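You operate a simulated robot arm through the tools that you are given. There is no shell and no other tool. Be economical: measure what you need, move in short steps, check, and stop when the job is done.

The job below is to be done with a simulated two-armed robot. You get a single attempt, and the scene is never put back.

Task
Put one of the chalks from the top of the teal bench on top of the small block there. Press the middle minus button two times. Turn the grey dial to 160C. Pull the left red drawer open. The order is free.

The check looks at the end state, three seconds after you hand in, the way a careful person would. Anything else that was tipped, shoved, dropped, spilled or broken makes it a failure.

Robot
Two 7-joint arms with two-finger grippers on one trunk, on a base that drives. Base frame: it is fixed to the floor where the robot stands at the start and does not move with it; the origin is under the middle of the robot, x ahead of it, y to its left, z up; the surface under the hand at the start is at about z = 0.84. Readings come in m, rad, newtons and seconds.
The left shoulder is at the start at [0.156, 0.216, 1], the right one opposite. With the tool pointing down near the work surface each hand reaches from about 0.1 to 0.88 m from the robot's upright axis, wherever it stands, measured 20 degrees to its own side. Places, roughly: chalk (3x3x9 cm) [0.4, -0.2, 0.9]; grey dial [-3.3, -1.4, 1]; left red drawer [-4.8, 0.7, 0.7]; middle minus button [-2.9, -1.3, 1]; small block [0.75, -0.25, 0.75]. Payload 3.18 kg a hand.
The tool frame of a hand sits at the grasp point between the pads (the TCP): z along the fingers, y along the line on which they close. The tips reach 0.03 m beyond it. Largest opening 0.144 m; the body of the gripper starts 0.103 m behind the TCP.
Orientation is that of the tool frame in the base frame, as [roll, pitch, yaw] about the fixed x, y, z axes, in that order (R = Rz(yaw) Ry(pitch) Rx(roll)). With the fingers straight down and closing along the base's y, the tool's x points along the base's -x, its y along +y and its z along -z.

Tools
- The arms move only by the tool step_arm. It takes "left_series", "right_series" or both (then of equal length, played together; a hand with none holds still); each is text: rows parted by semicolons, each of 7 numbers parted by spaces: the shift along the tool's x, y, z in m, then the turn, a rotation vector about the tool's x, y, z in rad, then the gripper command, from -1 (shut) to 1 (fully open), values between in proportion. In form: x y z rx ry rz fingers; .... A call has 1 to 12 rows; each row is the pose to reach, as a shift and turn from the pose commanded when the call began, along the tool's axes at that moment. Each row takes 0.2 s and may step no farther than 0.05 m and 0.15 rad from the row before; otherwise, or with a gripper value out of range, the whole call is refused. A pose out of reach is approached as far as the arm can. The call stops where the force on the tool passes 40 N (or 10 N more than at its start, if that is more) or the arm is blocked; 0.2 s more then pass. The fingers move at their own pace and stop on an object; they squeeze with about 44 N. The grip force told is the motor's: it shows also when the fingers shut on nothing. Time passes only in rows, and 0.2 s behind the last, so rows that repeat a pose let the fingers close. The reply holds the time, the measured pose of the TCP, the force on the tool along the base axes, the opening and the grip force, in the units named above and with some noise, with the torque about the TCP (base axes, N m) and any sound that the robot's microphone picked up.
- Cameras (640 x 400 px; columns grow to the right, rows downward): "scene" is now at [0.3026, -0.0109, 1.2131]; the picture's right is [-0.11, -0.99, 0.00], its down [-0.20, 0.02, -0.98] and it looks along [0.97, -0.11, -0.20] (base axes); focal length 214 px, centre (320, 200). "left" rides on the left gripper at [0.076, -0.016, -0.143] in its tool frame; the picture's right is [0.21, 0.98, 0.00], its down [-0.84, 0.18, -0.51] and it looks along [-0.50, 0.11, 0.86] (tool axes); focal length 218 px, centre (320, 200). "right" rides on the right gripper at [0.076, 0.016, -0.143] in its tool frame; the picture's right is [-0.21, 0.98, 0.00], its down [-0.84, -0.18, -0.51] and it looks along [-0.50, -0.11, 0.86] (tool axes); focal length 218 px, centre (320, 200). There is no depth. A picture from a camera that has moved, and an enlarged one, comes with that camera's place and axes in the base frame and with its lens.
- camera(camera): a new picture of that camera. The clock stands still meanwhile.
- raise_lower(by): slides the trunk up (or, below 0, down) by that many m; the arms and the scene camera ride with it, the base frame stays. It gives what a move gives, with no picture.
- roll_base(legs): drives the robot by 1 to 6 legs, each [ahead, left, turn to the left] in m, m and rad, along the robot's own axes; the way and the turn of a leg run together, so that a leg with both is an arc; at most 1.5 m and 3.142 rad a leg. The arms and the cameras ride along, it lands a little off, and it stops where it bumps. It gives what a move gives.
- turn_head(pan, tilt): turns the head with the scene camera to pan (to the left, within 1.396 rad either way) and tilt (down, from -0.506 to 1.204), counted from straight ahead of the robot. It gives what a move gives.
- inspect(camera, box): a new picture of the part [left, top, right, bottom] of that camera's present view, enlarged. The clock stands still meanwhile.
- hand_in(): hands the job in; it is judged then, once.

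Go step by step. Nothing tells you exact positions but the pictures and the camera data: compare them with the known pose of the tool, close in by small moves and look again before you grip or let go. The budget is 165 turns and 130 pictures, counting those below and the enlarged ones. Unless the task says otherwise, let go and move clear before handing in.

The tools are called as a command line: name --argument value ..., lists and objects as JSON in quotes. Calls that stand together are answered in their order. step_arm: Moves the arms, as the interface text tells. Its arguments: {"type":"object","properties":{"left_series":{"type":"string"},"right_series":{"type":"string"}},"required":[]} The other tools are called the same way: raise_lower (by) slides the trunk up or down; roll_base (legs) drives the base; turn_head (pan, tilt) turns the head that bears the scene camera; camera (camera) takes a picture; inspect (camera, box) takes an enlarged picture of a part of a camera's view; hand_in () hands the job in.

At the start:

```text
time: 0.0
left_eef_pos: [0.4168, 0.0906, 1.0908]
left_tcp_rot: [3.137, 0.005, -3.127]
left_contact_force: [78.0, -20.0, -50.9]
left_wrist_torque: [3.87, 6.99, 3.21]
left_gripper_width: 0.1439
left_gripper_force: 0.1
right_eef_pos: [0.3761, -0.1842, 1.1637]
right_tcp_rot: [3.141, 0.0, -3.141]
right_contact_force: [0.3, -0.6, -0.4]
right_wrist_torque: [0.03, 0.01, 0.01]
right_gripper_width: 0.1438
right_gripper_force: 0.0
trunk travel left (down, up): [-0.09, 0.28]
robot x, y, heading: [-0.0033, -0.0029, -0.004]
head pan, tilt: [-0.459, 0.864]
```

scene: 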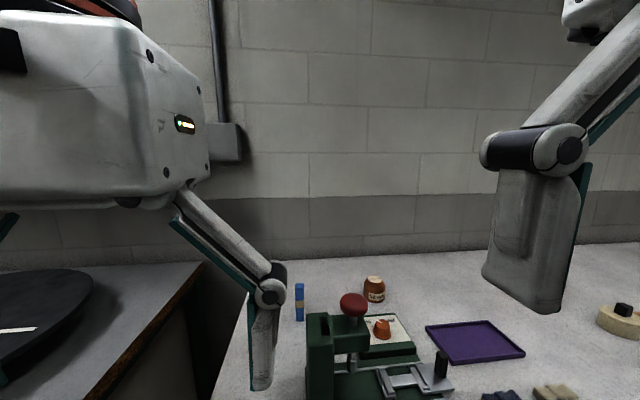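
right: 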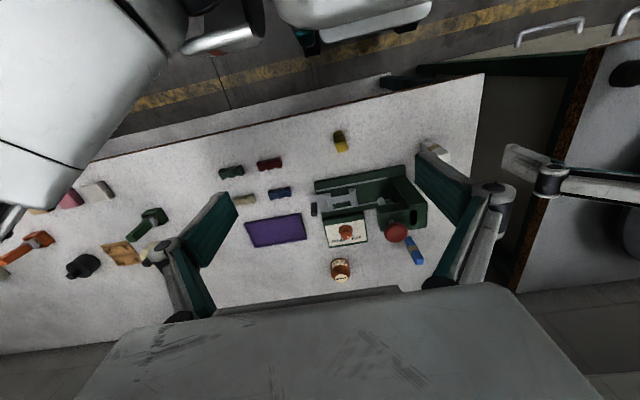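
left: 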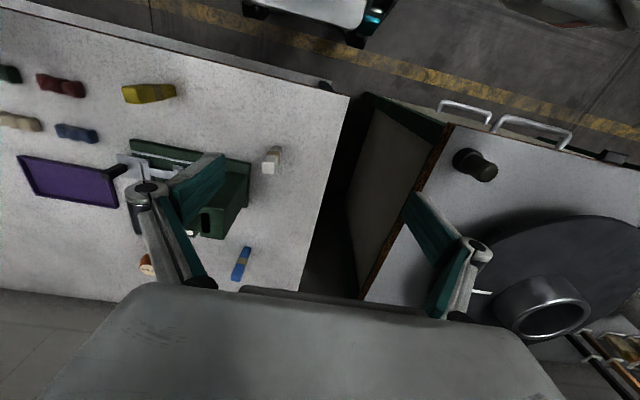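

I see a worktop with a green fixture, coloured wavy pieces and the two hands above it. The left hand reports an odd force, so I'll look again before moving.

camera --camera "scene"

inspect --camera "right" --box '[200, 100, 500, 290]'

inspect --camera "left" --box '[0, 50, 350, 290]'

```text
126 pictures are left
camera scene: at [0.3026, -0.0109, 1.2131], right [-0.11, -0.99, 0.0], down [-0.2, 0.02, -0.98], along [0.97, -0.11, -0.2], focal length 214 px, centre (320, 200)
```

scene: 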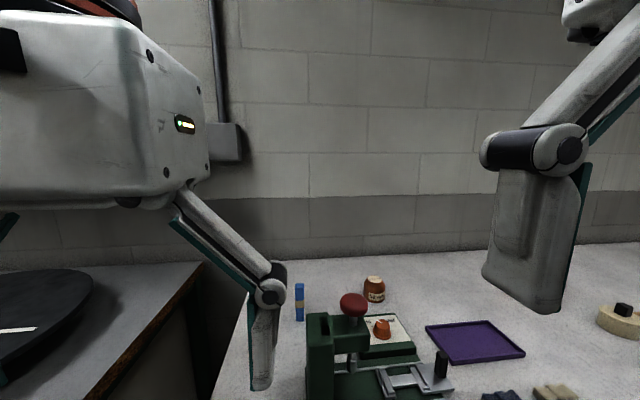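

```text
2.11 times, centred on (350, 195) of right
camera zoom: at [0.2999, -0.1684, 1.3065], right [0.21, 0.98, 0.0], down [0.84, -0.18, 0.51], along [0.5, -0.11, -0.86], focal length 460 px, centre (257, 210)
```

zoom: 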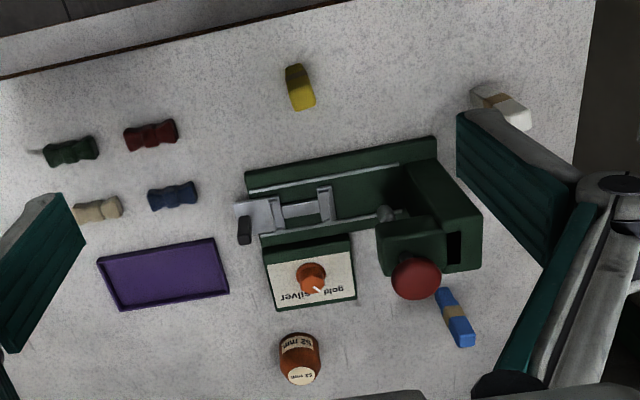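

```text
1.67 times, centred on (175, 170) of left
camera zoom: at [0.3399, 0.0729, 1.2321], right [-0.22, 0.97, 0.0], down [0.84, 0.19, 0.51], along [0.5, 0.12, -0.86], focal length 364 px, centre (562, 250)
```

zoom: 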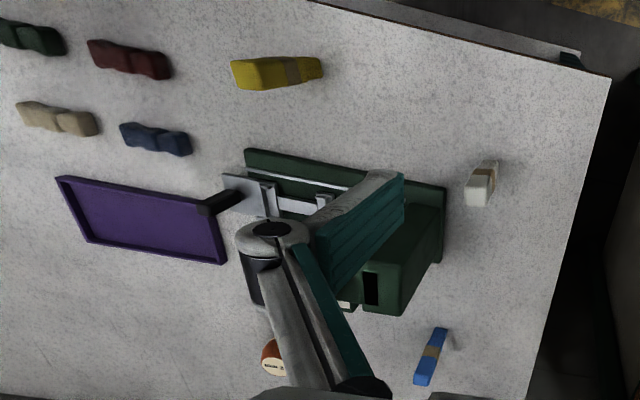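

The head reading (pan -0.459, tilt 0.864) doesn't match the camera's real aim, and the left hand feels a push of about 95 N. I think the head is pressed against the left gripper. I'll ease the left hand forward, away from it.

step_arm --left_series "-0.02 0 0 0 0 0 1; -0.04 0 0 0 0 0 1; -0.06 0 0 0 0 0 1"

```text
time: 0.8
left_eef_pos: [0.4762, 0.0907, 1.0939]
left_tcp_rot: [3.14, 0.007, -3.128]
left_contact_force: [1.4, 1.1, 0.5]
left_wrist_torque: [0.03, 0.06, 0.04]
left_gripper_width: 0.1441
left_gripper_force: 0.0
right_eef_pos: [0.3771, -0.1846, 1.1639]
right_tcp_rot: [-3.141, 0.001, 3.141]
right_contact_force: [-0.8, 0.4, 0.5]
right_wrist_torque: [0.02, 0.02, 0.0]
right_gripper_width: 0.1441
right_gripper_force: 0.1
trunk travel left (down, up): [-0.09, 0.28]
robot x, y, heading: [0.0032, 0.002, -0.001]
head pan, tilt: [-0.459, 0.864]
```

The force on the left hand is gone. Now I'll take a fresh scene view.

camera --camera "scene"

```text
123 pictures are left
camera scene: at [0.2794, -0.0348, 1.1551], right [-0.44, -0.9, 0.0], down [-0.68, 0.34, -0.65], along [0.58, -0.29, -0.76], focal length 214 px, centre (320, 200)
```

scene: 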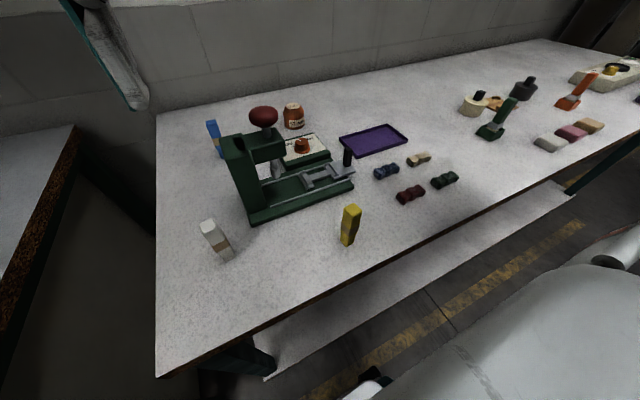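

The head was indeed jammed and now aims properly. The chalks (white, yellow, blue) stand upright, and next I'll look for the small block.

inspect --camera "scene" --box '[190, 90, 470, 265]'

inspect --camera "scene" --box '[420, 40, 640, 178]'

camera --camera "left"

```text
2.29 times, centred on (330, 178) of scene
camera zoom: at [0.2794, -0.0348, 1.1551], right [-0.44, -0.9, 0.0], down [-0.68, 0.34, -0.65], along [0.58, -0.29, -0.76], focal length 490 px, centre (297, 251)
```

zoom: 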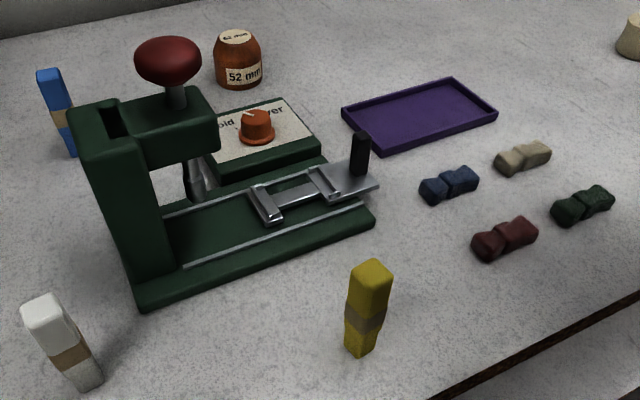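

```text
2.90 times, centred on (530, 109) of scene
camera zoom: at [0.2794, -0.0348, 1.1551], right [-0.44, -0.9, 0.0], down [-0.68, 0.34, -0.65], along [0.58, -0.29, -0.76], focal length 622 px, centre (-289, 464)
```

zoom: 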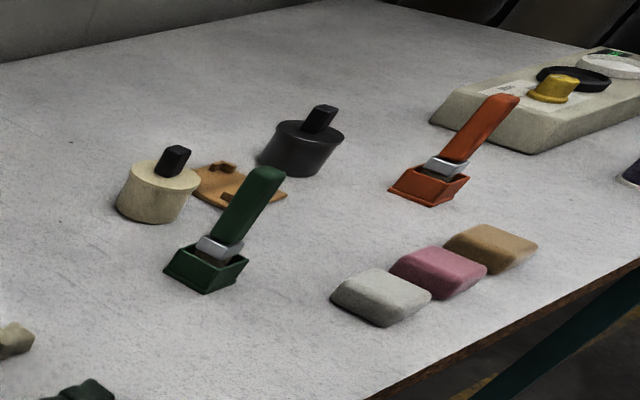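

```text
120 pictures are left
camera left: at [0.3989, 0.0741, 1.2346], right [-0.22, 0.98, 0.0], down [0.84, 0.19, 0.51], along [0.5, 0.11, -0.86], focal length 218 px, centre (320, 200)
```

left: 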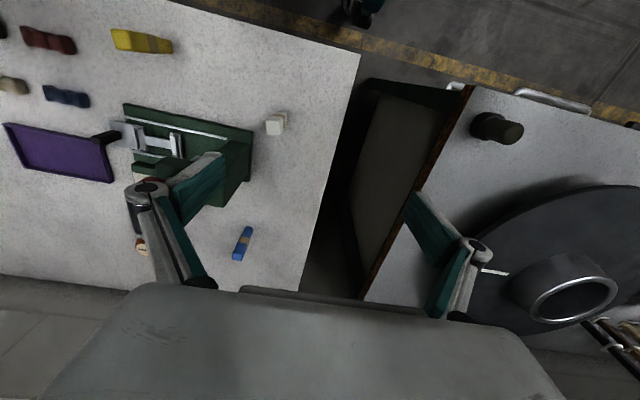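

The only block-like candidates near the given place are the green box labelled "gold/silver" and the round "52 mm" item. I'll look closer, and also down and around for anything hidden.

inspect --camera "scene" --box '[250, 90, 350, 180]'

inspect --camera "right" --box '[310, 180, 450, 290]'

turn_head --pan -0.9 --tilt 0.7

camera --camera "scene"

```text
4.44 times, centred on (300, 135) of scene
camera zoom: at [0.2794, -0.0348, 1.1551], right [-0.44, -0.9, 0.0], down [-0.68, 0.34, -0.65], along [0.58, -0.29, -0.76], focal length 953 px, centre (409, 489)
```

zoom: 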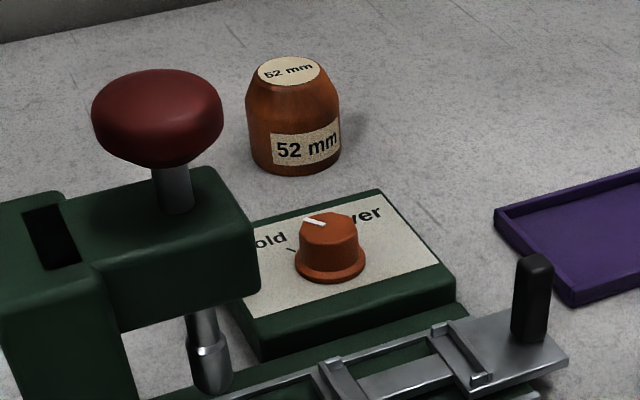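

```text
3.64 times, centred on (380, 235) of right
camera zoom: at [0.2995, -0.1685, 1.3072], right [0.21, 0.98, 0.0], down [0.84, -0.18, 0.51], along [0.5, -0.11, -0.86], focal length 794 px, centre (102, 73)
```

zoom: 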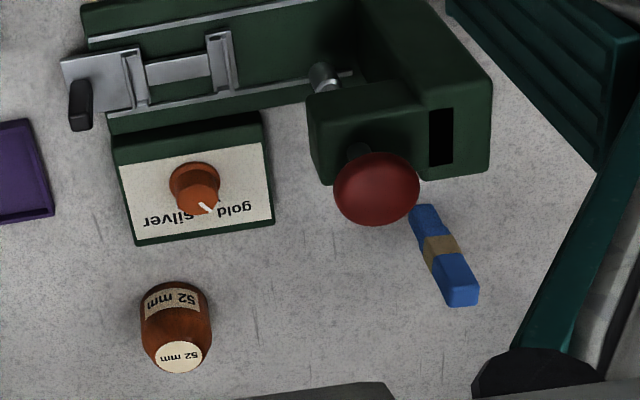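

```text
time: 1.7
left_eef_pos: [0.4767, 0.0909, 1.0906]
left_tcp_rot: [3.137, 0.004, -3.125]
left_contact_force: [0.2, 0.2, 0.3]
left_wrist_torque: [0.01, -0.03, 0.02]
left_gripper_width: 0.1439
left_gripper_force: 0.2
right_eef_pos: [0.3766, -0.184, 1.1629]
right_tcp_rot: [-3.141, -0.001, 3.141]
right_contact_force: [-0.1, 1.3, 0.1]
right_wrist_torque: [0.0, 0.02, -0.03]
right_gripper_width: 0.1442
right_gripper_force: 0.0
trunk travel left (down, up): [-0.09, 0.28]
robot x, y, heading: [-0.002, 0.0026, -0.001]
head pan, tilt: [-0.901, 0.7]
```

```text
117 pictures are left
camera scene: at [0.2627, -0.0669, 1.1679], right [-0.78, -0.62, 0.0], down [-0.4, 0.5, -0.76], along [0.48, -0.6, -0.64], focal length 214 px, centre (320, 200)
```

scene: 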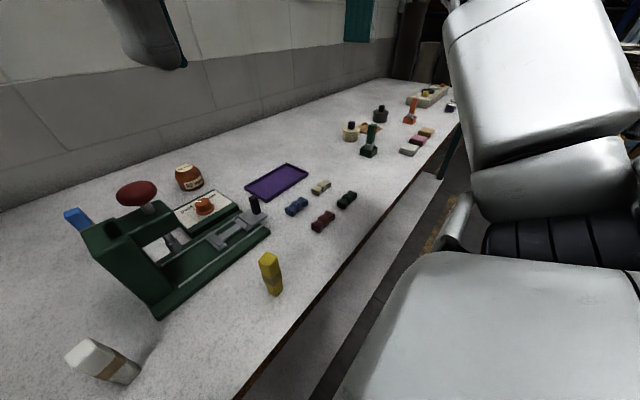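

The round wooden "52 mm" piece at about (0.77, -0.20) is the stand-alone small block with a flat top, matching the given place. I'll use the yellow chalk near (0.43, -0.165), so I move the right hand above it.

step_arm --right_series "-0.02 0.007 0.035 0 0 0 1; -0.04 0.014 0.07 0 0 0 1; -0.055 0.019 0.10 0 0 0 1; -0.055 0.019 0.10 0 0 0 1"

camera --camera "right"

camera --camera "scene"

```text
time: 2.7
left_eef_pos: [0.4755, 0.0903, 1.0927]
left_tcp_rot: [3.138, 0.006, -3.126]
left_contact_force: [0.4, 0.2, -0.6]
left_wrist_torque: [-0.04, -0.02, 0.0]
left_gripper_width: 0.1442
left_gripper_force: 0.1
right_eef_pos: [0.4316, -0.1645, 1.0624]
right_tcp_rot: [3.141, 0.001, 3.141]
right_contact_force: [-0.1, 0.8, 0.3]
right_wrist_torque: [-0.03, 0.0, 0.0]
right_gripper_width: 0.1442
right_gripper_force: 0.1
trunk travel left (down, up): [-0.09, 0.28]
robot x, y, heading: [-0.0011, -0.0026, -0.004]
head pan, tilt: [-0.901, 0.7]
```

```text
116 pictures are left
camera right: at [0.3551, -0.1496, 1.2063], right [0.21, 0.98, 0.0], down [0.84, -0.18, 0.51], along [0.5, -0.11, -0.86], focal length 218 px, centre (320, 200)
```

right: 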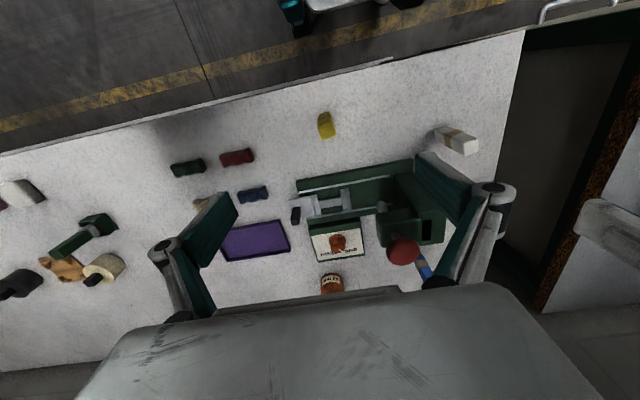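

```text
115 pictures are left
camera scene: at [0.2621, -0.0669, 1.1683], right [-0.78, -0.62, 0.0], down [-0.4, 0.5, -0.77], along [0.48, -0.6, -0.64], focal length 214 px, centre (320, 200)
```

scene: 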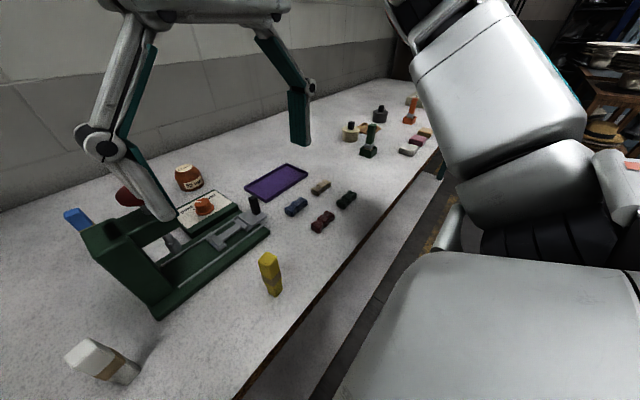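

The hand is above the chalk area. I'll zoom in on the yellow chalk and the block to triangulate both.

inspect --camera "right" --box '[290, 100, 370, 150]'

inspect --camera "scene" --box '[240, 240, 320, 300]'

inspect --camera "scene" --box '[150, 150, 230, 200]'

inspect --camera "right" --box '[290, 250, 370, 300]'

```text
8.00 times, centred on (330, 125) of right
camera zoom: at [0.3551, -0.1496, 1.2063], right [0.21, 0.98, 0.0], down [0.84, -0.18, 0.51], along [0.5, -0.11, -0.86], focal length 1746 px, centre (240, 800)
```

zoom: 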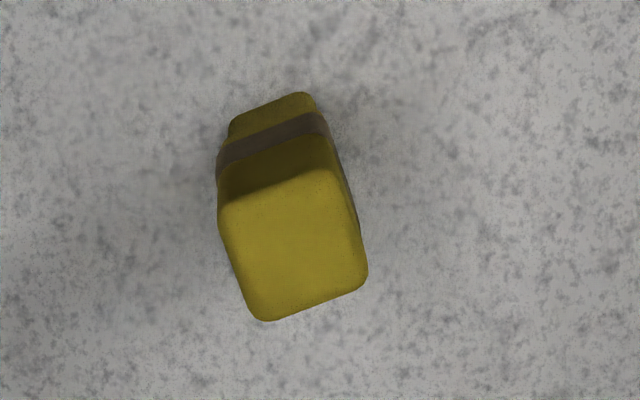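

```text
6.67 times, centred on (280, 270) of scene
camera zoom: at [0.2621, -0.0669, 1.1683], right [-0.78, -0.62, 0.0], down [-0.4, 0.5, -0.77], along [0.48, -0.6, -0.64], focal length 1430 px, centre (587, -267)
```

zoom: 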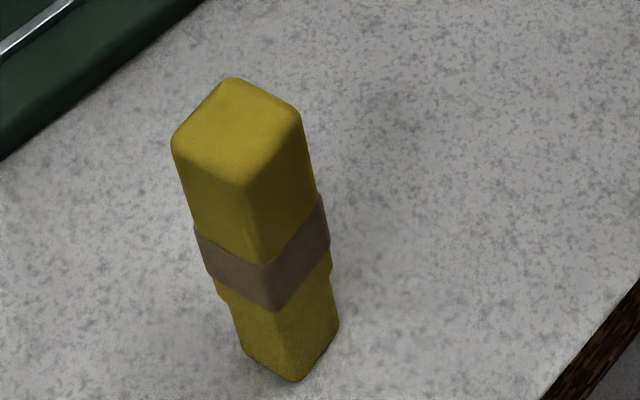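

```text
8.00 times, centred on (190, 175) of scene
camera zoom: at [0.2621, -0.0669, 1.1683], right [-0.78, -0.62, 0.0], down [-0.4, 0.5, -0.77], along [0.48, -0.6, -0.64], focal length 1716 px, centre (1360, 400)
```

zoom: 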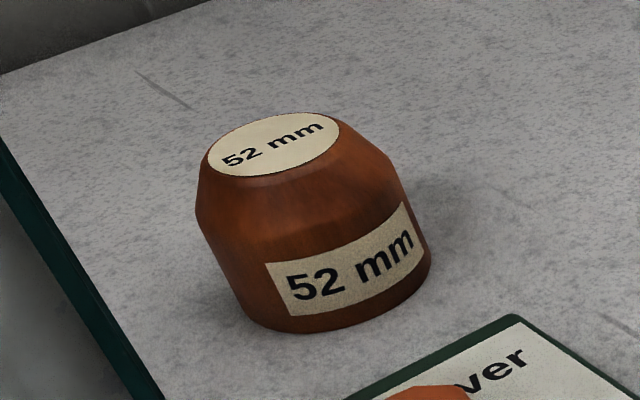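

```text
8.00 times, centred on (330, 275) of right
camera zoom: at [0.3551, -0.1496, 1.2063], right [0.21, 0.98, 0.0], down [0.84, -0.18, 0.51], along [0.5, -0.11, -0.86], focal length 1746 px, centre (240, -400)
```

zoom: 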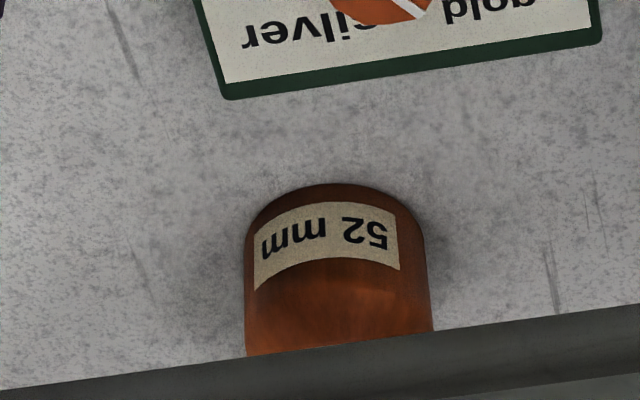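

The yellow chalk top comes out at (0.421, -0.155, 0.927), turned about 6°, and the block's flat top at (0.806, -0.217, 0.889), about 4 cm across. I'll lower the open fingers around the chalk and check.

step_arm --right_series "0.011 0.0095 0.03 0 0 -0.11 0.3; 0.011 0.0095 0.07 0 0 -0.11 0.1; 0.011 0.0095 0.10 0 0 -0.11 0.1; 0.011 0.0095 0.10 0 0 -0.11 0.1"

camera --camera "right"

inspect --camera "scene" --box '[180, 180, 340, 300]'

```text
time: 3.7
left_eef_pos: [0.4768, 0.0912, 1.0907]
left_tcp_rot: [3.138, 0.007, -3.126]
left_contact_force: [0.6, -0.6, -0.6]
left_wrist_torque: [0.02, -0.02, 0.0]
left_gripper_width: 0.1438
left_gripper_force: 0.1
right_eef_pos: [0.4202, -0.1559, 0.9645]
right_tcp_rot: [-3.141, -0.002, -3.032]
right_contact_force: [0.1, 0.0, -0.4]
right_wrist_torque: [0.01, 0.01, -0.02]
right_gripper_width: 0.0791
right_gripper_force: 0.0
trunk travel left (down, up): [-0.09, 0.28]
robot x, y, heading: [0.0011, 0.0007, 0.003]
head pan, tilt: [-0.901, 0.7]
```

```text
110 pictures are left
camera right: at [0.3415, -0.1484, 1.1068], right [0.1, 0.99, 0.0], down [0.86, -0.09, 0.51], along [0.51, -0.05, -0.86], focal length 218 px, centre (320, 200)
```

right: 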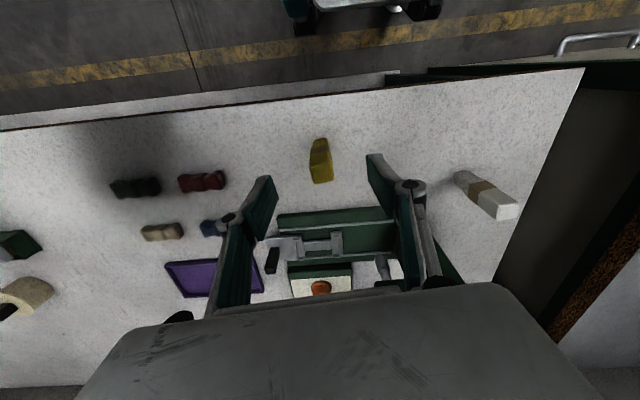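

```text
3.33 times, centred on (260, 240) of scene
camera zoom: at [0.2623, -0.067, 1.1682], right [-0.78, -0.62, 0.0], down [-0.4, 0.5, -0.77], along [0.48, -0.6, -0.64], focal length 715 px, centre (520, 67)
```

zoom: 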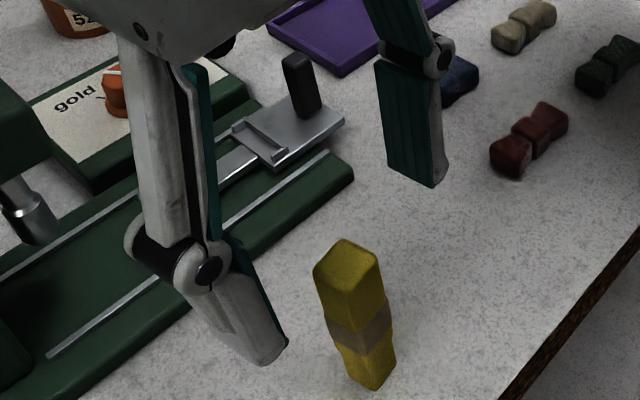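

The chalk sits centrally between the fingers. I'll lower and close.

step_arm --right_series "0 0 0.03 0 0 0 0.1; 0 0 0.06 0 0 0 0.1; 0 0 0.06 0 0 0 -0.3; 0 0 0.06 0 0 0 -1; 0 0 0.06 0 0 0 -1; 0 0 0.06 0 0 0 -1"

camera --camera "right"

inspect --camera "scene" --box '[180, 180, 340, 300]'

```text
time: 5.1
left_eef_pos: [0.4768, 0.0914, 1.0906]
left_tcp_rot: [3.138, 0.005, -3.127]
left_contact_force: [-0.1, -0.5, 0.0]
left_wrist_torque: [0.01, -0.03, 0.04]
left_gripper_width: 0.1442
left_gripper_force: 0.0
right_eef_pos: [0.42, -0.1559, 0.9036]
right_tcp_rot: [3.142, 0.0, -3.031]
right_contact_force: [-0.9, 0.2, 1.4]
right_wrist_torque: [0.0, 0.02, -0.04]
right_gripper_width: 0.0193
right_gripper_force: 44.1
trunk travel left (down, up): [-0.09, 0.28]
robot x, y, heading: [-0.0046, 0.002, -0.0]
head pan, tilt: [-0.901, 0.7]
```

```text
108 pictures are left
camera right: at [0.3414, -0.1485, 1.0466], right [0.1, 0.99, 0.0], down [0.86, -0.09, 0.51], along [0.5, -0.05, -0.86], focal length 218 px, centre (320, 200)
```

right: 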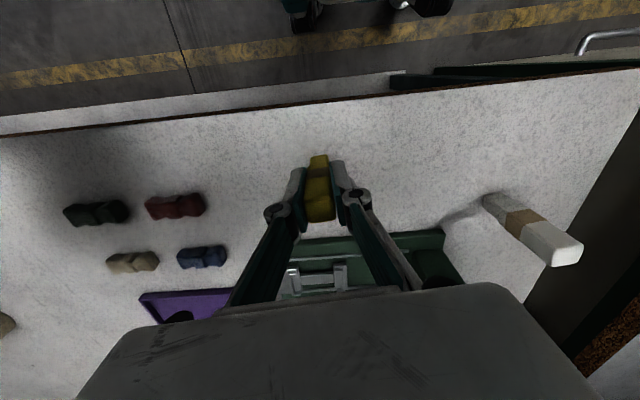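

```text
3.33 times, centred on (260, 240) of scene
camera zoom: at [0.2626, -0.0669, 1.168], right [-0.78, -0.62, 0.0], down [-0.4, 0.5, -0.77], along [0.48, -0.6, -0.64], focal length 715 px, centre (520, 67)
```

zoom: 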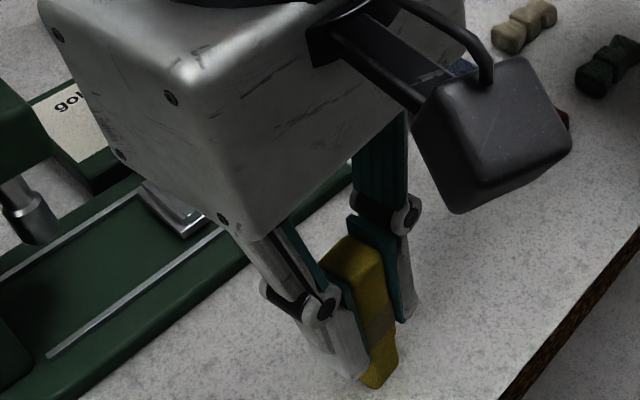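

The chalk is gripped (19 mm width). I'll lift straight up well above the press.

step_arm --right_series "0 0 -0.02 0 0 0 -1; 0 0 -0.05 0 0 0 -1; 0 0 -0.1 0 0 0 -1; 0 0 -0.15 0 0 0 -1; 0 0 -0.2 0 0 0 -1; 0 0 -0.23 0 0 0 -1"

camera --camera "right"

```text
time: 6.5
left_eef_pos: [0.4759, 0.0923, 1.0913]
left_tcp_rot: [3.137, 0.005, -3.126]
left_contact_force: [-0.5, 0.3, -0.4]
left_wrist_torque: [0.01, -0.03, 0.0]
left_gripper_width: 0.1439
left_gripper_force: 0.1
right_eef_pos: [0.4183, -0.154, 1.1356]
right_tcp_rot: [3.14, 0.001, -3.031]
right_contact_force: [0.4, -0.3, -0.6]
right_wrist_torque: [0.0, -0.03, -0.04]
right_gripper_width: 0.0191
right_gripper_force: 44.6
trunk travel left (down, up): [-0.09, 0.28]
robot x, y, heading: [0.0006, -0.0013, -0.006]
head pan, tilt: [-0.901, 0.7]
```

```text
106 pictures are left
camera right: at [0.3403, -0.1477, 1.2777], right [0.1, 0.99, 0.0], down [0.86, -0.09, 0.51], along [0.51, -0.05, -0.86], focal length 218 px, centre (320, 200)
```

right: 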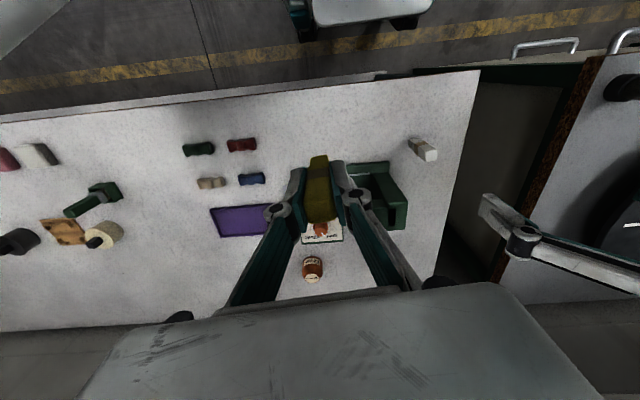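

It's lifted cleanly. Next I carry it over to above the block.

step_arm --right_series "-0.042 -0.0116 0 0 0 0 -1; -0.084 -0.0233 0 0 0 0 -1; -0.126 -0.035 0 0 0 0 -1; -0.168 -0.0467 0 0 0 0 -1; -0.21 -0.0583 0 0 0 0 -1; -0.252 -0.07 0 0 0 0 -1; -0.294 -0.0817 0 0 0 0 -1; -0.336 -0.0933 0 0 0 0 -1; -0.378 -0.105 0 0 0 0 -1; -0.378 -0.105 0 0 0 0 -1"

camera --camera "right"

camera --camera "scene"

```text
time: 8.7
left_eef_pos: [0.4764, 0.0926, 1.0917]
left_tcp_rot: [3.138, 0.003, -3.125]
left_contact_force: [0.1, 0.7, -0.7]
left_wrist_torque: [-0.01, -0.02, -0.01]
left_gripper_width: 0.1441
left_gripper_force: 0.1
right_eef_pos: [0.6076, -0.1669, 1.0515]
right_tcp_rot: [3.14, 0.002, -3.034]
right_contact_force: [0.3, -0.4, -0.2]
right_wrist_torque: [0.01, -0.04, 0.03]
right_gripper_width: 0.0193
right_gripper_force: 44.0
right hand out of reach, approached as far as the arm can: row 2, 3, 4, 5, 6, 7, 8, 9, 10
trunk travel left (down, up): [-0.09, 0.28]
robot x, y, heading: [-0.0014, 0.0024, 0.003]
head pan, tilt: [-0.901, 0.7]
```

```text
105 pictures are left
camera right: at [0.5304, -0.16, 1.1937], right [0.1, 0.99, 0.0], down [0.86, -0.09, 0.51], along [0.51, -0.05, -0.86], focal length 218 px, centre (320, 200)
```

right: 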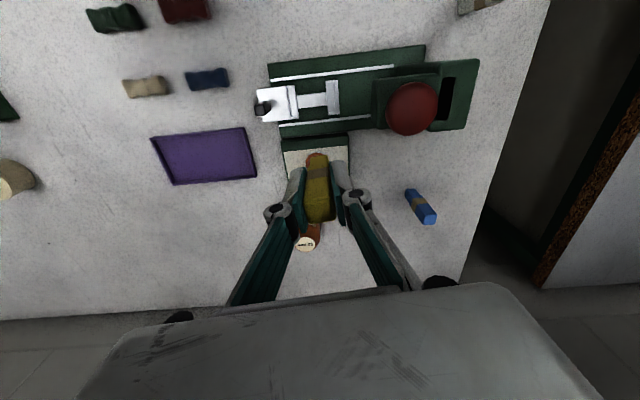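

```text
104 pictures are left
camera scene: at [0.2627, -0.067, 1.1679], right [-0.78, -0.62, 0.0], down [-0.4, 0.5, -0.76], along [0.48, -0.6, -0.64], focal length 214 px, centre (320, 200)
```

scene: 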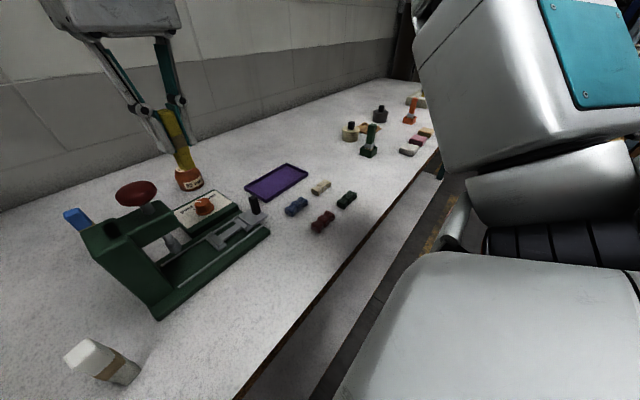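

The reach falls short at this height. Raising the trunk 0.13 m makes the block top comparable to working at the bench surface and gives clearance too.

raise_lower --by 0.13

```text
time: 10.3
left_eef_pos: [0.4778, 0.0906, 1.2191]
left_tcp_rot: [3.138, 0.002, -3.126]
left_contact_force: [0.2, -0.2, -0.2]
left_wrist_torque: [0.0, 0.04, -0.01]
left_gripper_width: 0.1439
left_gripper_force: 0.1
right_eef_pos: [0.4845, -0.1659, 1.3459]
right_tcp_rot: [-3.101, 0.369, -3.025]
right_contact_force: [0.4, 1.0, -1.6]
right_wrist_torque: [-0.01, 0.05, 0.01]
right_gripper_width: 0.0194
right_gripper_force: 43.9
trunk travel left (down, up): [-0.22, 0.15]
robot x, y, heading: [0.0033, -0.002, -0.004]
head pan, tilt: [-0.901, 0.7]
```

The hand took an odd pose because its command was still out of reach. I'll bring the command back into reach, backward and down but still high above everything.

step_arm --right_series "0.04 0 0.02 0 0 0 -1; 0.08 0 0.04 0 0 0 -1; 0.12 0 0.06 0 0 0 -1; 0.16 0 0.08 0 0 0 -1; 0.2 0 0.08 0 0 0 -1; 0.2 0 0.08 0 0 0 -1"

```text
time: 11.7
left_eef_pos: [0.4762, 0.0919, 1.2206]
left_tcp_rot: [3.139, 0.004, -3.125]
left_contact_force: [0.9, -0.9, -0.5]
left_wrist_torque: [0.01, 0.01, 0.02]
left_gripper_width: 0.1441
left_gripper_force: 0.0
right_eef_pos: [0.3267, -0.189, 1.2005]
right_tcp_rot: [-3.099, 0.372, -3.023]
right_contact_force: [0.5, 1.0, 0.0]
right_wrist_torque: [0.0, 0.03, 0.0]
right_gripper_width: 0.0192
right_gripper_force: 44.2
trunk travel left (down, up): [-0.22, 0.15]
robot x, y, heading: [-0.002, 0.0016, 0.003]
head pan, tilt: [-0.901, 0.7]
```

The command is now in reach but the hand is pitched by 0.37 rad. I'll straighten it to vertical here.

step_arm --right_series "0 0 0 -0.014 0.124 0 -1; 0 0 0 -0.028 0.248 0 -1; 0 0 0 -0.042 0.372 0 -1; 0 0 0 -0.042 0.372 0 -1"

camera --camera "right"

```text
time: 12.7
left_eef_pos: [0.4754, 0.0929, 1.2207]
left_tcp_rot: [3.138, 0.005, -3.125]
left_contact_force: [0.3, -1.0, 0.7]
left_wrist_torque: [0.0, -0.02, 0.01]
left_gripper_width: 0.144
left_gripper_force: 0.0
right_eef_pos: [0.3257, -0.1874, 1.2002]
right_tcp_rot: [3.141, 0.001, -3.032]
right_contact_force: [-0.1, 0.2, 0.3]
right_wrist_torque: [-0.01, -0.05, -0.02]
right_gripper_width: 0.0192
right_gripper_force: 43.9
trunk travel left (down, up): [-0.22, 0.15]
robot x, y, heading: [-0.0045, -0.0002, 0.003]
head pan, tilt: [-0.901, 0.7]
```

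```text
103 pictures are left
camera right: at [0.2489, -0.181, 1.3431], right [0.1, 0.99, 0.0], down [0.86, -0.09, 0.51], along [0.5, -0.05, -0.86], focal length 218 px, centre (320, 200)
```

right: 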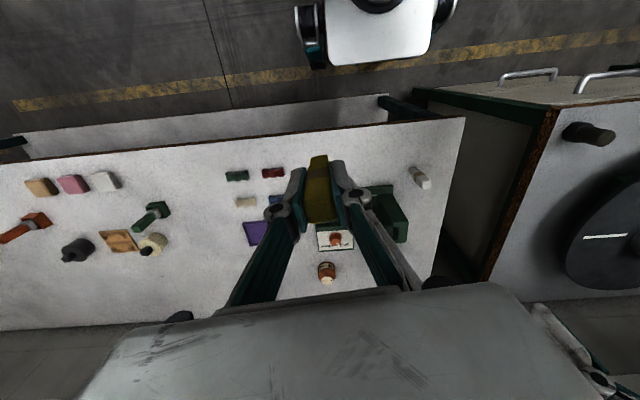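

The chalk is still firm and vertical. I'll raise the trunk another 0.08 m so the wrist is near shoulder height at the block, then lower the hand before extending.

raise_lower --by 0.08

step_arm --right_series "-0.03 0 0.04 0 0 0 -1; -0.06 0 0.08 0 0 0 -1; -0.09 0 0.12 0 0 0 -1; -0.12 0 0.16 0 0 0 -1; -0.15 0 0.19 0 0 0 -1; -0.15 0 0.19 0 0 0 -1"

```text
time: 13.8
left_eef_pos: [0.4779, 0.0921, 1.3002]
left_tcp_rot: [3.137, 0.003, -3.125]
left_contact_force: [-0.1, -0.3, 0.3]
left_wrist_torque: [0.02, 0.0, -0.02]
left_gripper_width: 0.1438
left_gripper_force: 0.0
right_eef_pos: [0.3278, -0.1872, 1.2797]
right_tcp_rot: [3.14, 0.0, -3.032]
right_contact_force: [-0.3, -0.2, -0.5]
right_wrist_torque: [0.0, 0.01, 0.02]
right_gripper_width: 0.0194
right_gripper_force: 44.2
trunk travel left (down, up): [-0.3, 0.07]
robot x, y, heading: [-0.002, -0.0033, 0.001]
head pan, tilt: [-0.901, 0.7]
```

```text
time: 15.2
left_eef_pos: [0.4759, 0.0917, 1.301]
left_tcp_rot: [3.139, 0.006, -3.127]
left_contact_force: [0.1, -0.5, 0.9]
left_wrist_torque: [-0.01, -0.02, 0.0]
left_gripper_width: 0.1442
left_gripper_force: 0.1
right_eef_pos: [0.4766, -0.1715, 1.0915]
right_tcp_rot: [-3.141, 0.003, -3.033]
right_contact_force: [0.2, -0.3, -0.1]
right_wrist_torque: [0.0, 0.0, -0.02]
right_gripper_width: 0.0193
right_gripper_force: 44.1
trunk travel left (down, up): [-0.3, 0.07]
robot x, y, heading: [0.0015, -0.0002, -0.0]
head pan, tilt: [-0.901, 0.7]
```

In reach and vertical. Now I extend partway toward the block at this height.

step_arm --right_series "-0.044 -0.012 0 0 0 0 -1; -0.088 -0.024 0 0 0 0 -1; -0.132 -0.036 0 0 0 0 -1; -0.176 -0.048 0 0 0 0 -1; -0.218 -0.059 0 0 0 0 -1; -0.218 -0.059 0 0 0 0 -1"

```text
time: 16.6
left_eef_pos: [0.4756, 0.0924, 1.3007]
left_tcp_rot: [3.138, 0.004, -3.125]
left_contact_force: [-0.1, -1.2, 0.5]
left_wrist_torque: [0.01, -0.01, 0.01]
left_gripper_width: 0.144
left_gripper_force: 0.0
right_eef_pos: [0.6208, -0.1932, 1.0912]
right_tcp_rot: [3.139, 0.002, -3.031]
right_contact_force: [-0.3, -0.3, -0.3]
right_wrist_torque: [0.04, -0.02, 0.0]
right_gripper_width: 0.0193
right_gripper_force: 43.7
right hand out of reach, approached as far as the arm can: row 4, 5, 6
trunk travel left (down, up): [-0.3, 0.07]
robot x, y, heading: [0.002, 0.0027, -0.005]
head pan, tilt: [-0.901, 0.7]
```

The arm stops at x≈0.62 despite good height, perhaps a joint limit. I'll look at the arm's posture and the gap to the bench.

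turn_head --pan -0.3 --tilt 0.6

camera --camera "scene"

camera --camera "right"

camera --camera "left"

```text
time: 17.6
left_eef_pos: [0.4757, 0.0922, 1.3005]
left_tcp_rot: [3.139, 0.007, -3.126]
left_contact_force: [-0.3, 0.7, -0.1]
left_wrist_torque: [0.0, 0.01, 0.0]
left_gripper_width: 0.1441
left_gripper_force: 0.2
right_eef_pos: [0.6202, -0.1926, 1.0918]
right_tcp_rot: [3.14, 0.0, -3.031]
right_contact_force: [-0.2, 0.3, -0.2]
right_wrist_torque: [0.0, 0.01, -0.01]
right_gripper_width: 0.0192
right_gripper_force: 43.7
trunk travel left (down, up): [-0.3, 0.07]
robot x, y, heading: [0.0023, -0.0005, -0.002]
head pan, tilt: [-0.3, 0.6]
```

```text
102 pictures are left
camera scene: at [0.1285, -0.0266, 1.4093], right [-0.3, -0.95, 0.0], down [-0.54, 0.17, -0.82], along [0.79, -0.24, -0.57], focal length 214 px, centre (320, 200)
```

scene: 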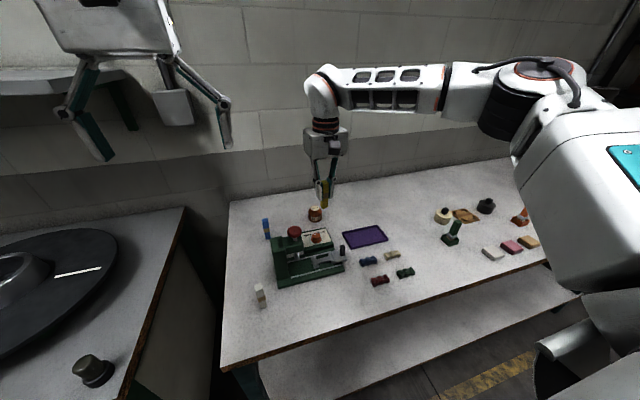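

```text
101 pictures are left
camera right: at [0.5423, -0.1859, 1.2333], right [0.1, 0.99, 0.0], down [0.86, -0.09, 0.51], along [0.51, -0.05, -0.86], focal length 218 px, centre (320, 200)
```

right: 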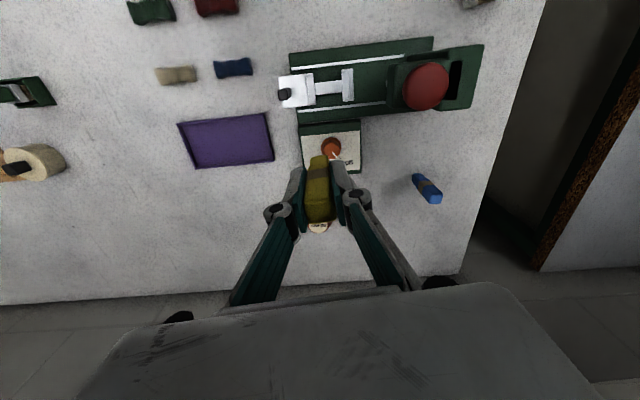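

```text
100 pictures are left
camera left: at [0.3996, 0.0738, 1.4426], right [-0.22, 0.97, 0.0], down [0.84, 0.19, 0.51], along [0.5, 0.12, -0.86], focal length 218 px, centre (320, 200)
```

left: 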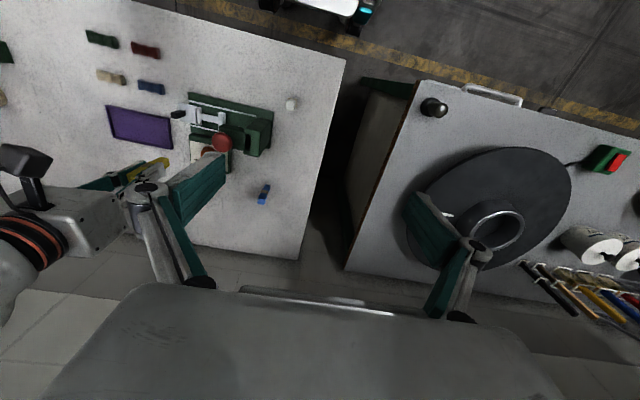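

The forearm comes in from the right with the elbow flared. A joint limit tied to the hand's yaw is likely, so I'll turn the hand toward its natural radial heading in place and see.

step_arm --right_series "0.03 0 0 0 0 0.12 -1; 0.06 0 0 0 0 0.24 -1; 0.08 0 0 0 0 0.37 -1; 0.08 0 0 0 0 0.37 -1"

```text
time: 18.6
left_eef_pos: [0.4774, 0.0919, 1.3005]
left_tcp_rot: [3.137, 0.005, -3.125]
left_contact_force: [0.1, 0.1, -0.2]
left_wrist_torque: [0.01, 0.01, 0.05]
left_gripper_width: 0.1439
left_gripper_force: 0.0
right_eef_pos: [0.5397, -0.2013, 1.0918]
right_tcp_rot: [3.141, 0.0, 2.88]
right_contact_force: [-0.6, -0.4, -0.1]
right_wrist_torque: [0.01, 0.02, -0.01]
right_gripper_width: 0.019
right_gripper_force: 44.2
trunk travel left (down, up): [-0.3, 0.07]
robot x, y, heading: [0.001, 0.0009, -0.003]
head pan, tilt: [-0.3, 0.6]
```

That reached fine. Now I extend again with this yaw.

step_arm --right_series "-0.044 0.009 0 0 0 0 -1; -0.087 0.018 0 0 0 0 -1; -0.13 0.026 0 0 0 0 -1; -0.174 0.035 0 0 0 0 -1; -0.2 0.040 0 0 0 0 -1; -0.2 0.04 0 0 0 0 -1"

```text
time: 20.0
left_eef_pos: [0.4771, 0.0926, 1.3006]
left_tcp_rot: [3.137, 0.004, -3.125]
left_contact_force: [-0.3, 0.3, -0.5]
left_wrist_torque: [0.04, 0.03, 0.01]
left_gripper_width: 0.144
left_gripper_force: 0.0
right_eef_pos: [0.7124, -0.2156, 1.087]
right_tcp_rot: [3.137, 0.006, 2.875]
right_contact_force: [0.0, 0.4, 0.4]
right_wrist_torque: [-0.02, 0.01, -0.01]
right_gripper_width: 0.0193
right_gripper_force: 43.9
right hand out of reach, approached as far as the arm can: row 4, 5, 6
trunk travel left (down, up): [-0.3, 0.07]
robot x, y, heading: [0.0007, 0.0008, 0.001]
head pan, tilt: [-0.3, 0.6]
```

Yaw helps: it now reaches x=0.71. I'll turn further the same way.

step_arm --right_series "0.03 0 0 0 0 0.12 -1; 0.05 0 0 0 0 0.25 -1; 0.05 0 0 0 0 0.38 -1; 0.05 0 0 0 0 0.5 -1; 0.05 0 0 0 0 0.5 -1"

```text
time: 21.2
left_eef_pos: [0.4752, 0.0921, 1.3014]
left_tcp_rot: [3.138, 0.005, -3.126]
left_contact_force: [0.3, 1.1, -0.8]
left_wrist_torque: [-0.01, 0.0, -0.02]
left_gripper_width: 0.1439
left_gripper_force: 0.0
right_eef_pos: [0.6635, -0.2015, 1.0879]
right_tcp_rot: [3.139, 0.001, 2.38]
right_contact_force: [0.0, -0.5, -0.6]
right_wrist_torque: [0.03, -0.01, 0.01]
right_gripper_width: 0.0193
right_gripper_force: 44.5
trunk travel left (down, up): [-0.3, 0.07]
robot x, y, heading: [-0.0004, -0.0022, -0.003]
head pan, tilt: [-0.3, 0.6]
```

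In reach. I extend to directly above the block with this yaw.

step_arm --right_series "-0.0285 0.0218 0 0 0 0 -1; -0.057 0.0436 0 0 0 0 -1; -0.0854 0.0653 0 0 0 0 -1; -0.1138 0.0871 0 0 0 0 -1; -0.1138 0.0871 0 0 0 0 -1"

```text
time: 22.4
left_eef_pos: [0.4759, 0.0906, 1.3006]
left_tcp_rot: [3.139, 0.005, -3.126]
left_contact_force: [-0.4, 0.0, 0.1]
left_wrist_torque: [0.02, 0.0, 0.0]
left_gripper_width: 0.1441
left_gripper_force: 0.0
right_eef_pos: [0.7396, -0.2128, 1.0855]
right_tcp_rot: [3.14, -0.002, 2.383]
right_contact_force: [0.3, -0.7, -0.5]
right_wrist_torque: [0.03, -0.01, 0.0]
right_gripper_width: 0.0193
right_gripper_force: 43.6
right hand out of reach, approached as far as the arm can: row 3, 4, 5
trunk travel left (down, up): [-0.3, 0.07]
robot x, y, heading: [-0.0001, -0.0018, -0.009]
head pan, tilt: [-0.3, 0.6]
```

It now reaches x=0.74. Lowering toward shoulder-optimal height and turning a bit more should give the last 7 cm.

step_arm --right_series "0.02 -0.01 0.02 0 0 0.12 -1; 0.03 -0.02 0.04 0 0 0.25 -1; 0.03 -0.02 0.06 0 0 0.38 -1; 0.03 -0.02 0.07 0 0 0.5 -1; 0.03 -0.02 0.07 0 0 0.5 -1"

camera --camera "scene"

```text
time: 23.6
left_eef_pos: [0.4762, 0.0921, 1.3007]
left_tcp_rot: [3.139, 0.004, -3.124]
left_contact_force: [-1.1, -0.7, -0.3]
left_wrist_torque: [0.04, -0.02, 0.0]
left_gripper_width: 0.144
left_gripper_force: 0.2
right_eef_pos: [0.7059, -0.204, 1.0157]
right_tcp_rot: [3.14, -0.001, 1.879]
right_contact_force: [0.1, 0.9, 0.3]
right_wrist_torque: [0.01, -0.01, -0.02]
right_gripper_width: 0.0193
right_gripper_force: 44.1
trunk travel left (down, up): [-0.3, 0.07]
robot x, y, heading: [0.0032, 0.0035, 0.002]
head pan, tilt: [-0.3, 0.6]
```

```text
99 pictures are left
camera scene: at [0.1285, -0.0265, 1.4093], right [-0.3, -0.96, 0.0], down [-0.54, 0.17, -0.83], along [0.79, -0.24, -0.56], focal length 214 px, centre (320, 200)
```

scene: 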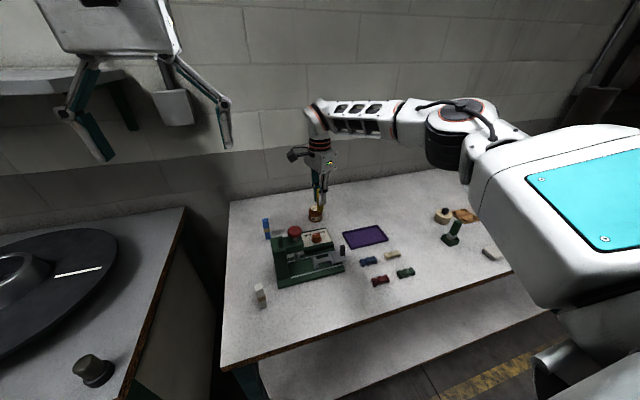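

Still reachable at z=1.016 (chalk base about 0.95, above the block's 0.889). I extend again.

step_arm --right_series "-0.0142 0.0305 0 0 0 0 -1; -0.0285 0.061 0 0 0 0 -1; -0.0427 0.0914 0 0 0 0 -1; -0.0427 0.0914 0 0 0 0 -1"

camera --camera "right"

```text
time: 24.6
left_eef_pos: [0.4753, 0.0919, 1.3005]
left_tcp_rot: [3.138, 0.001, -3.125]
left_contact_force: [0.0, -0.5, 0.5]
left_wrist_torque: [-0.01, 0.0, 0.02]
left_gripper_width: 0.1441
left_gripper_force: 0.1
right_eef_pos: [0.7494, -0.2087, 1.014]
right_tcp_rot: [3.14, -0.002, 1.884]
right_contact_force: [0.3, -0.1, -1.7]
right_wrist_torque: [-0.01, 0.0, 0.0]
right_gripper_width: 0.0195
right_gripper_force: 44.2
right hand out of reach, approached as far as the arm can: row 2, 3, 4
trunk travel left (down, up): [-0.3, 0.07]
robot x, y, heading: [0.0011, 0.0003, -0.0]
head pan, tilt: [-0.3, 0.6]
```

```text
98 pictures are left
camera right: at [0.741, -0.1317, 1.1574], right [0.99, 0.1, 0.0], down [0.09, -0.86, 0.51], along [0.05, -0.5, -0.86], focal length 218 px, centre (320, 200)
```

right: 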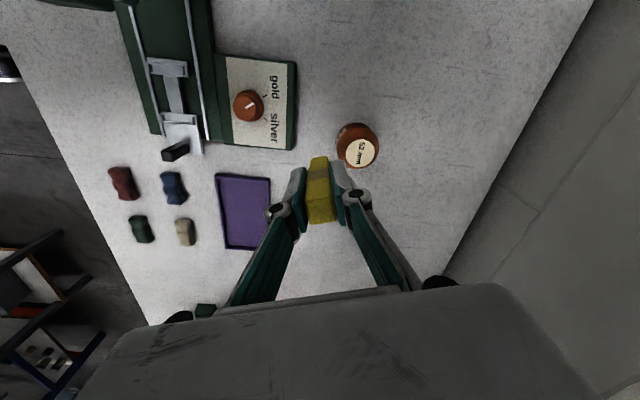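

I'm about 6 cm short, and the elbow is still bent, so it's a joint limit. Driving ahead a little would fix it, so I'll check the gap between base and bench.

turn_head --pan 0.3 --tilt 1.2

camera --camera "scene"

camera --camera "left"

```text
time: 25.6
left_eef_pos: [0.4759, 0.0911, 1.301]
left_tcp_rot: [3.138, 0.005, -3.127]
left_contact_force: [-1.1, 0.5, -0.3]
left_wrist_torque: [0.0, -0.05, 0.0]
left_gripper_width: 0.1441
left_gripper_force: 0.1
right_eef_pos: [0.7492, -0.2087, 1.0144]
right_tcp_rot: [3.138, -0.005, 1.881]
right_contact_force: [-0.6, -0.8, -1.2]
right_wrist_torque: [-0.01, 0.03, -0.01]
right_gripper_width: 0.0193
right_gripper_force: 44.3
trunk travel left (down, up): [-0.3, 0.07]
robot x, y, heading: [-0.001, 0.0009, 0.0]
head pan, tilt: [0.3, 1.201]
```

```text
97 pictures are left
camera scene: at [0.0975, 0.016, 1.3648], right [0.29, -0.96, 0.0], down [-0.89, -0.27, -0.36], along [0.35, 0.11, -0.93], focal length 214 px, centre (320, 200)
```

scene: 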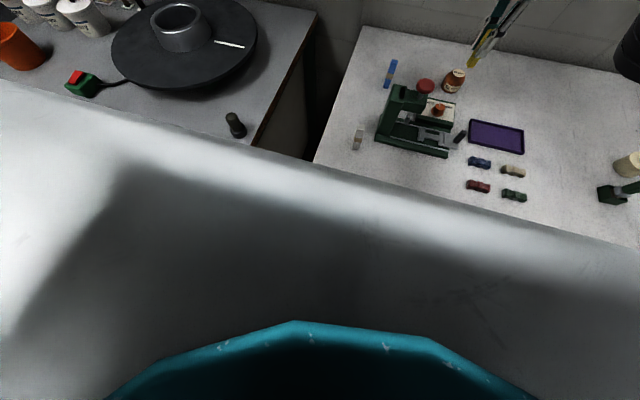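

```text
96 pictures are left
camera left: at [0.3996, 0.0737, 1.4426], right [-0.22, 0.97, 0.0], down [0.84, 0.19, 0.51], along [0.5, 0.12, -0.86], focal length 218 px, centre (320, 200)
```

left: 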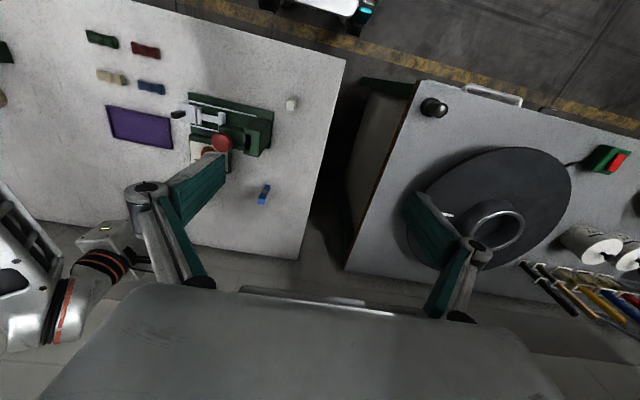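

Bench and shelf fronts are near x≈0.35 and the robot's front near 0.24, so about 0.1 m is free. I first settle the arm command slightly inside reach, then drive 0.06 m ahead.

step_arm --right_series "0.005 -0.015 0 0 0 0 -1; 0.005 -0.015 0 0 0 0 -1"

roll_base --legs '[[0.06, 0, 0]]'

```text
time: 26.2
left_eef_pos: [0.4759, 0.0935, 1.2998]
left_tcp_rot: [3.137, 0.004, -3.126]
left_contact_force: [0.5, 0.1, -0.2]
left_wrist_torque: [-0.02, 0.03, 0.03]
left_gripper_width: 0.1441
left_gripper_force: 0.0
right_eef_pos: [0.7335, -0.2087, 1.0163]
right_tcp_rot: [3.14, 0.0, 1.881]
right_contact_force: [-0.5, 1.1, -0.4]
right_wrist_torque: [0.0, -0.02, -0.05]
right_gripper_width: 0.0193
right_gripper_force: 44.0
trunk travel left (down, up): [-0.3, 0.07]
robot x, y, heading: [-0.0, -0.0025, -0.0]
head pan, tilt: [0.3, 1.201]
```

```text
time: 27.2
left_eef_pos: [0.5391, 0.0914, 1.3001]
left_tcp_rot: [3.138, 0.002, -3.126]
left_contact_force: [0.7, 0.2, 0.4]
left_wrist_torque: [-0.02, 0.05, -0.01]
left_gripper_width: 0.1438
left_gripper_force: 0.1
right_eef_pos: [0.7945, -0.2089, 1.0144]
right_tcp_rot: [3.14, -0.002, 1.882]
right_contact_force: [-0.1, -0.3, -1.0]
right_wrist_torque: [-0.02, 0.06, -0.01]
right_gripper_width: 0.0192
right_gripper_force: 44.5
trunk travel left (down, up): [-0.3, 0.07]
robot x, y, heading: [0.0594, 0.0009, 0.003]
head pan, tilt: [0.3, 1.201]
```

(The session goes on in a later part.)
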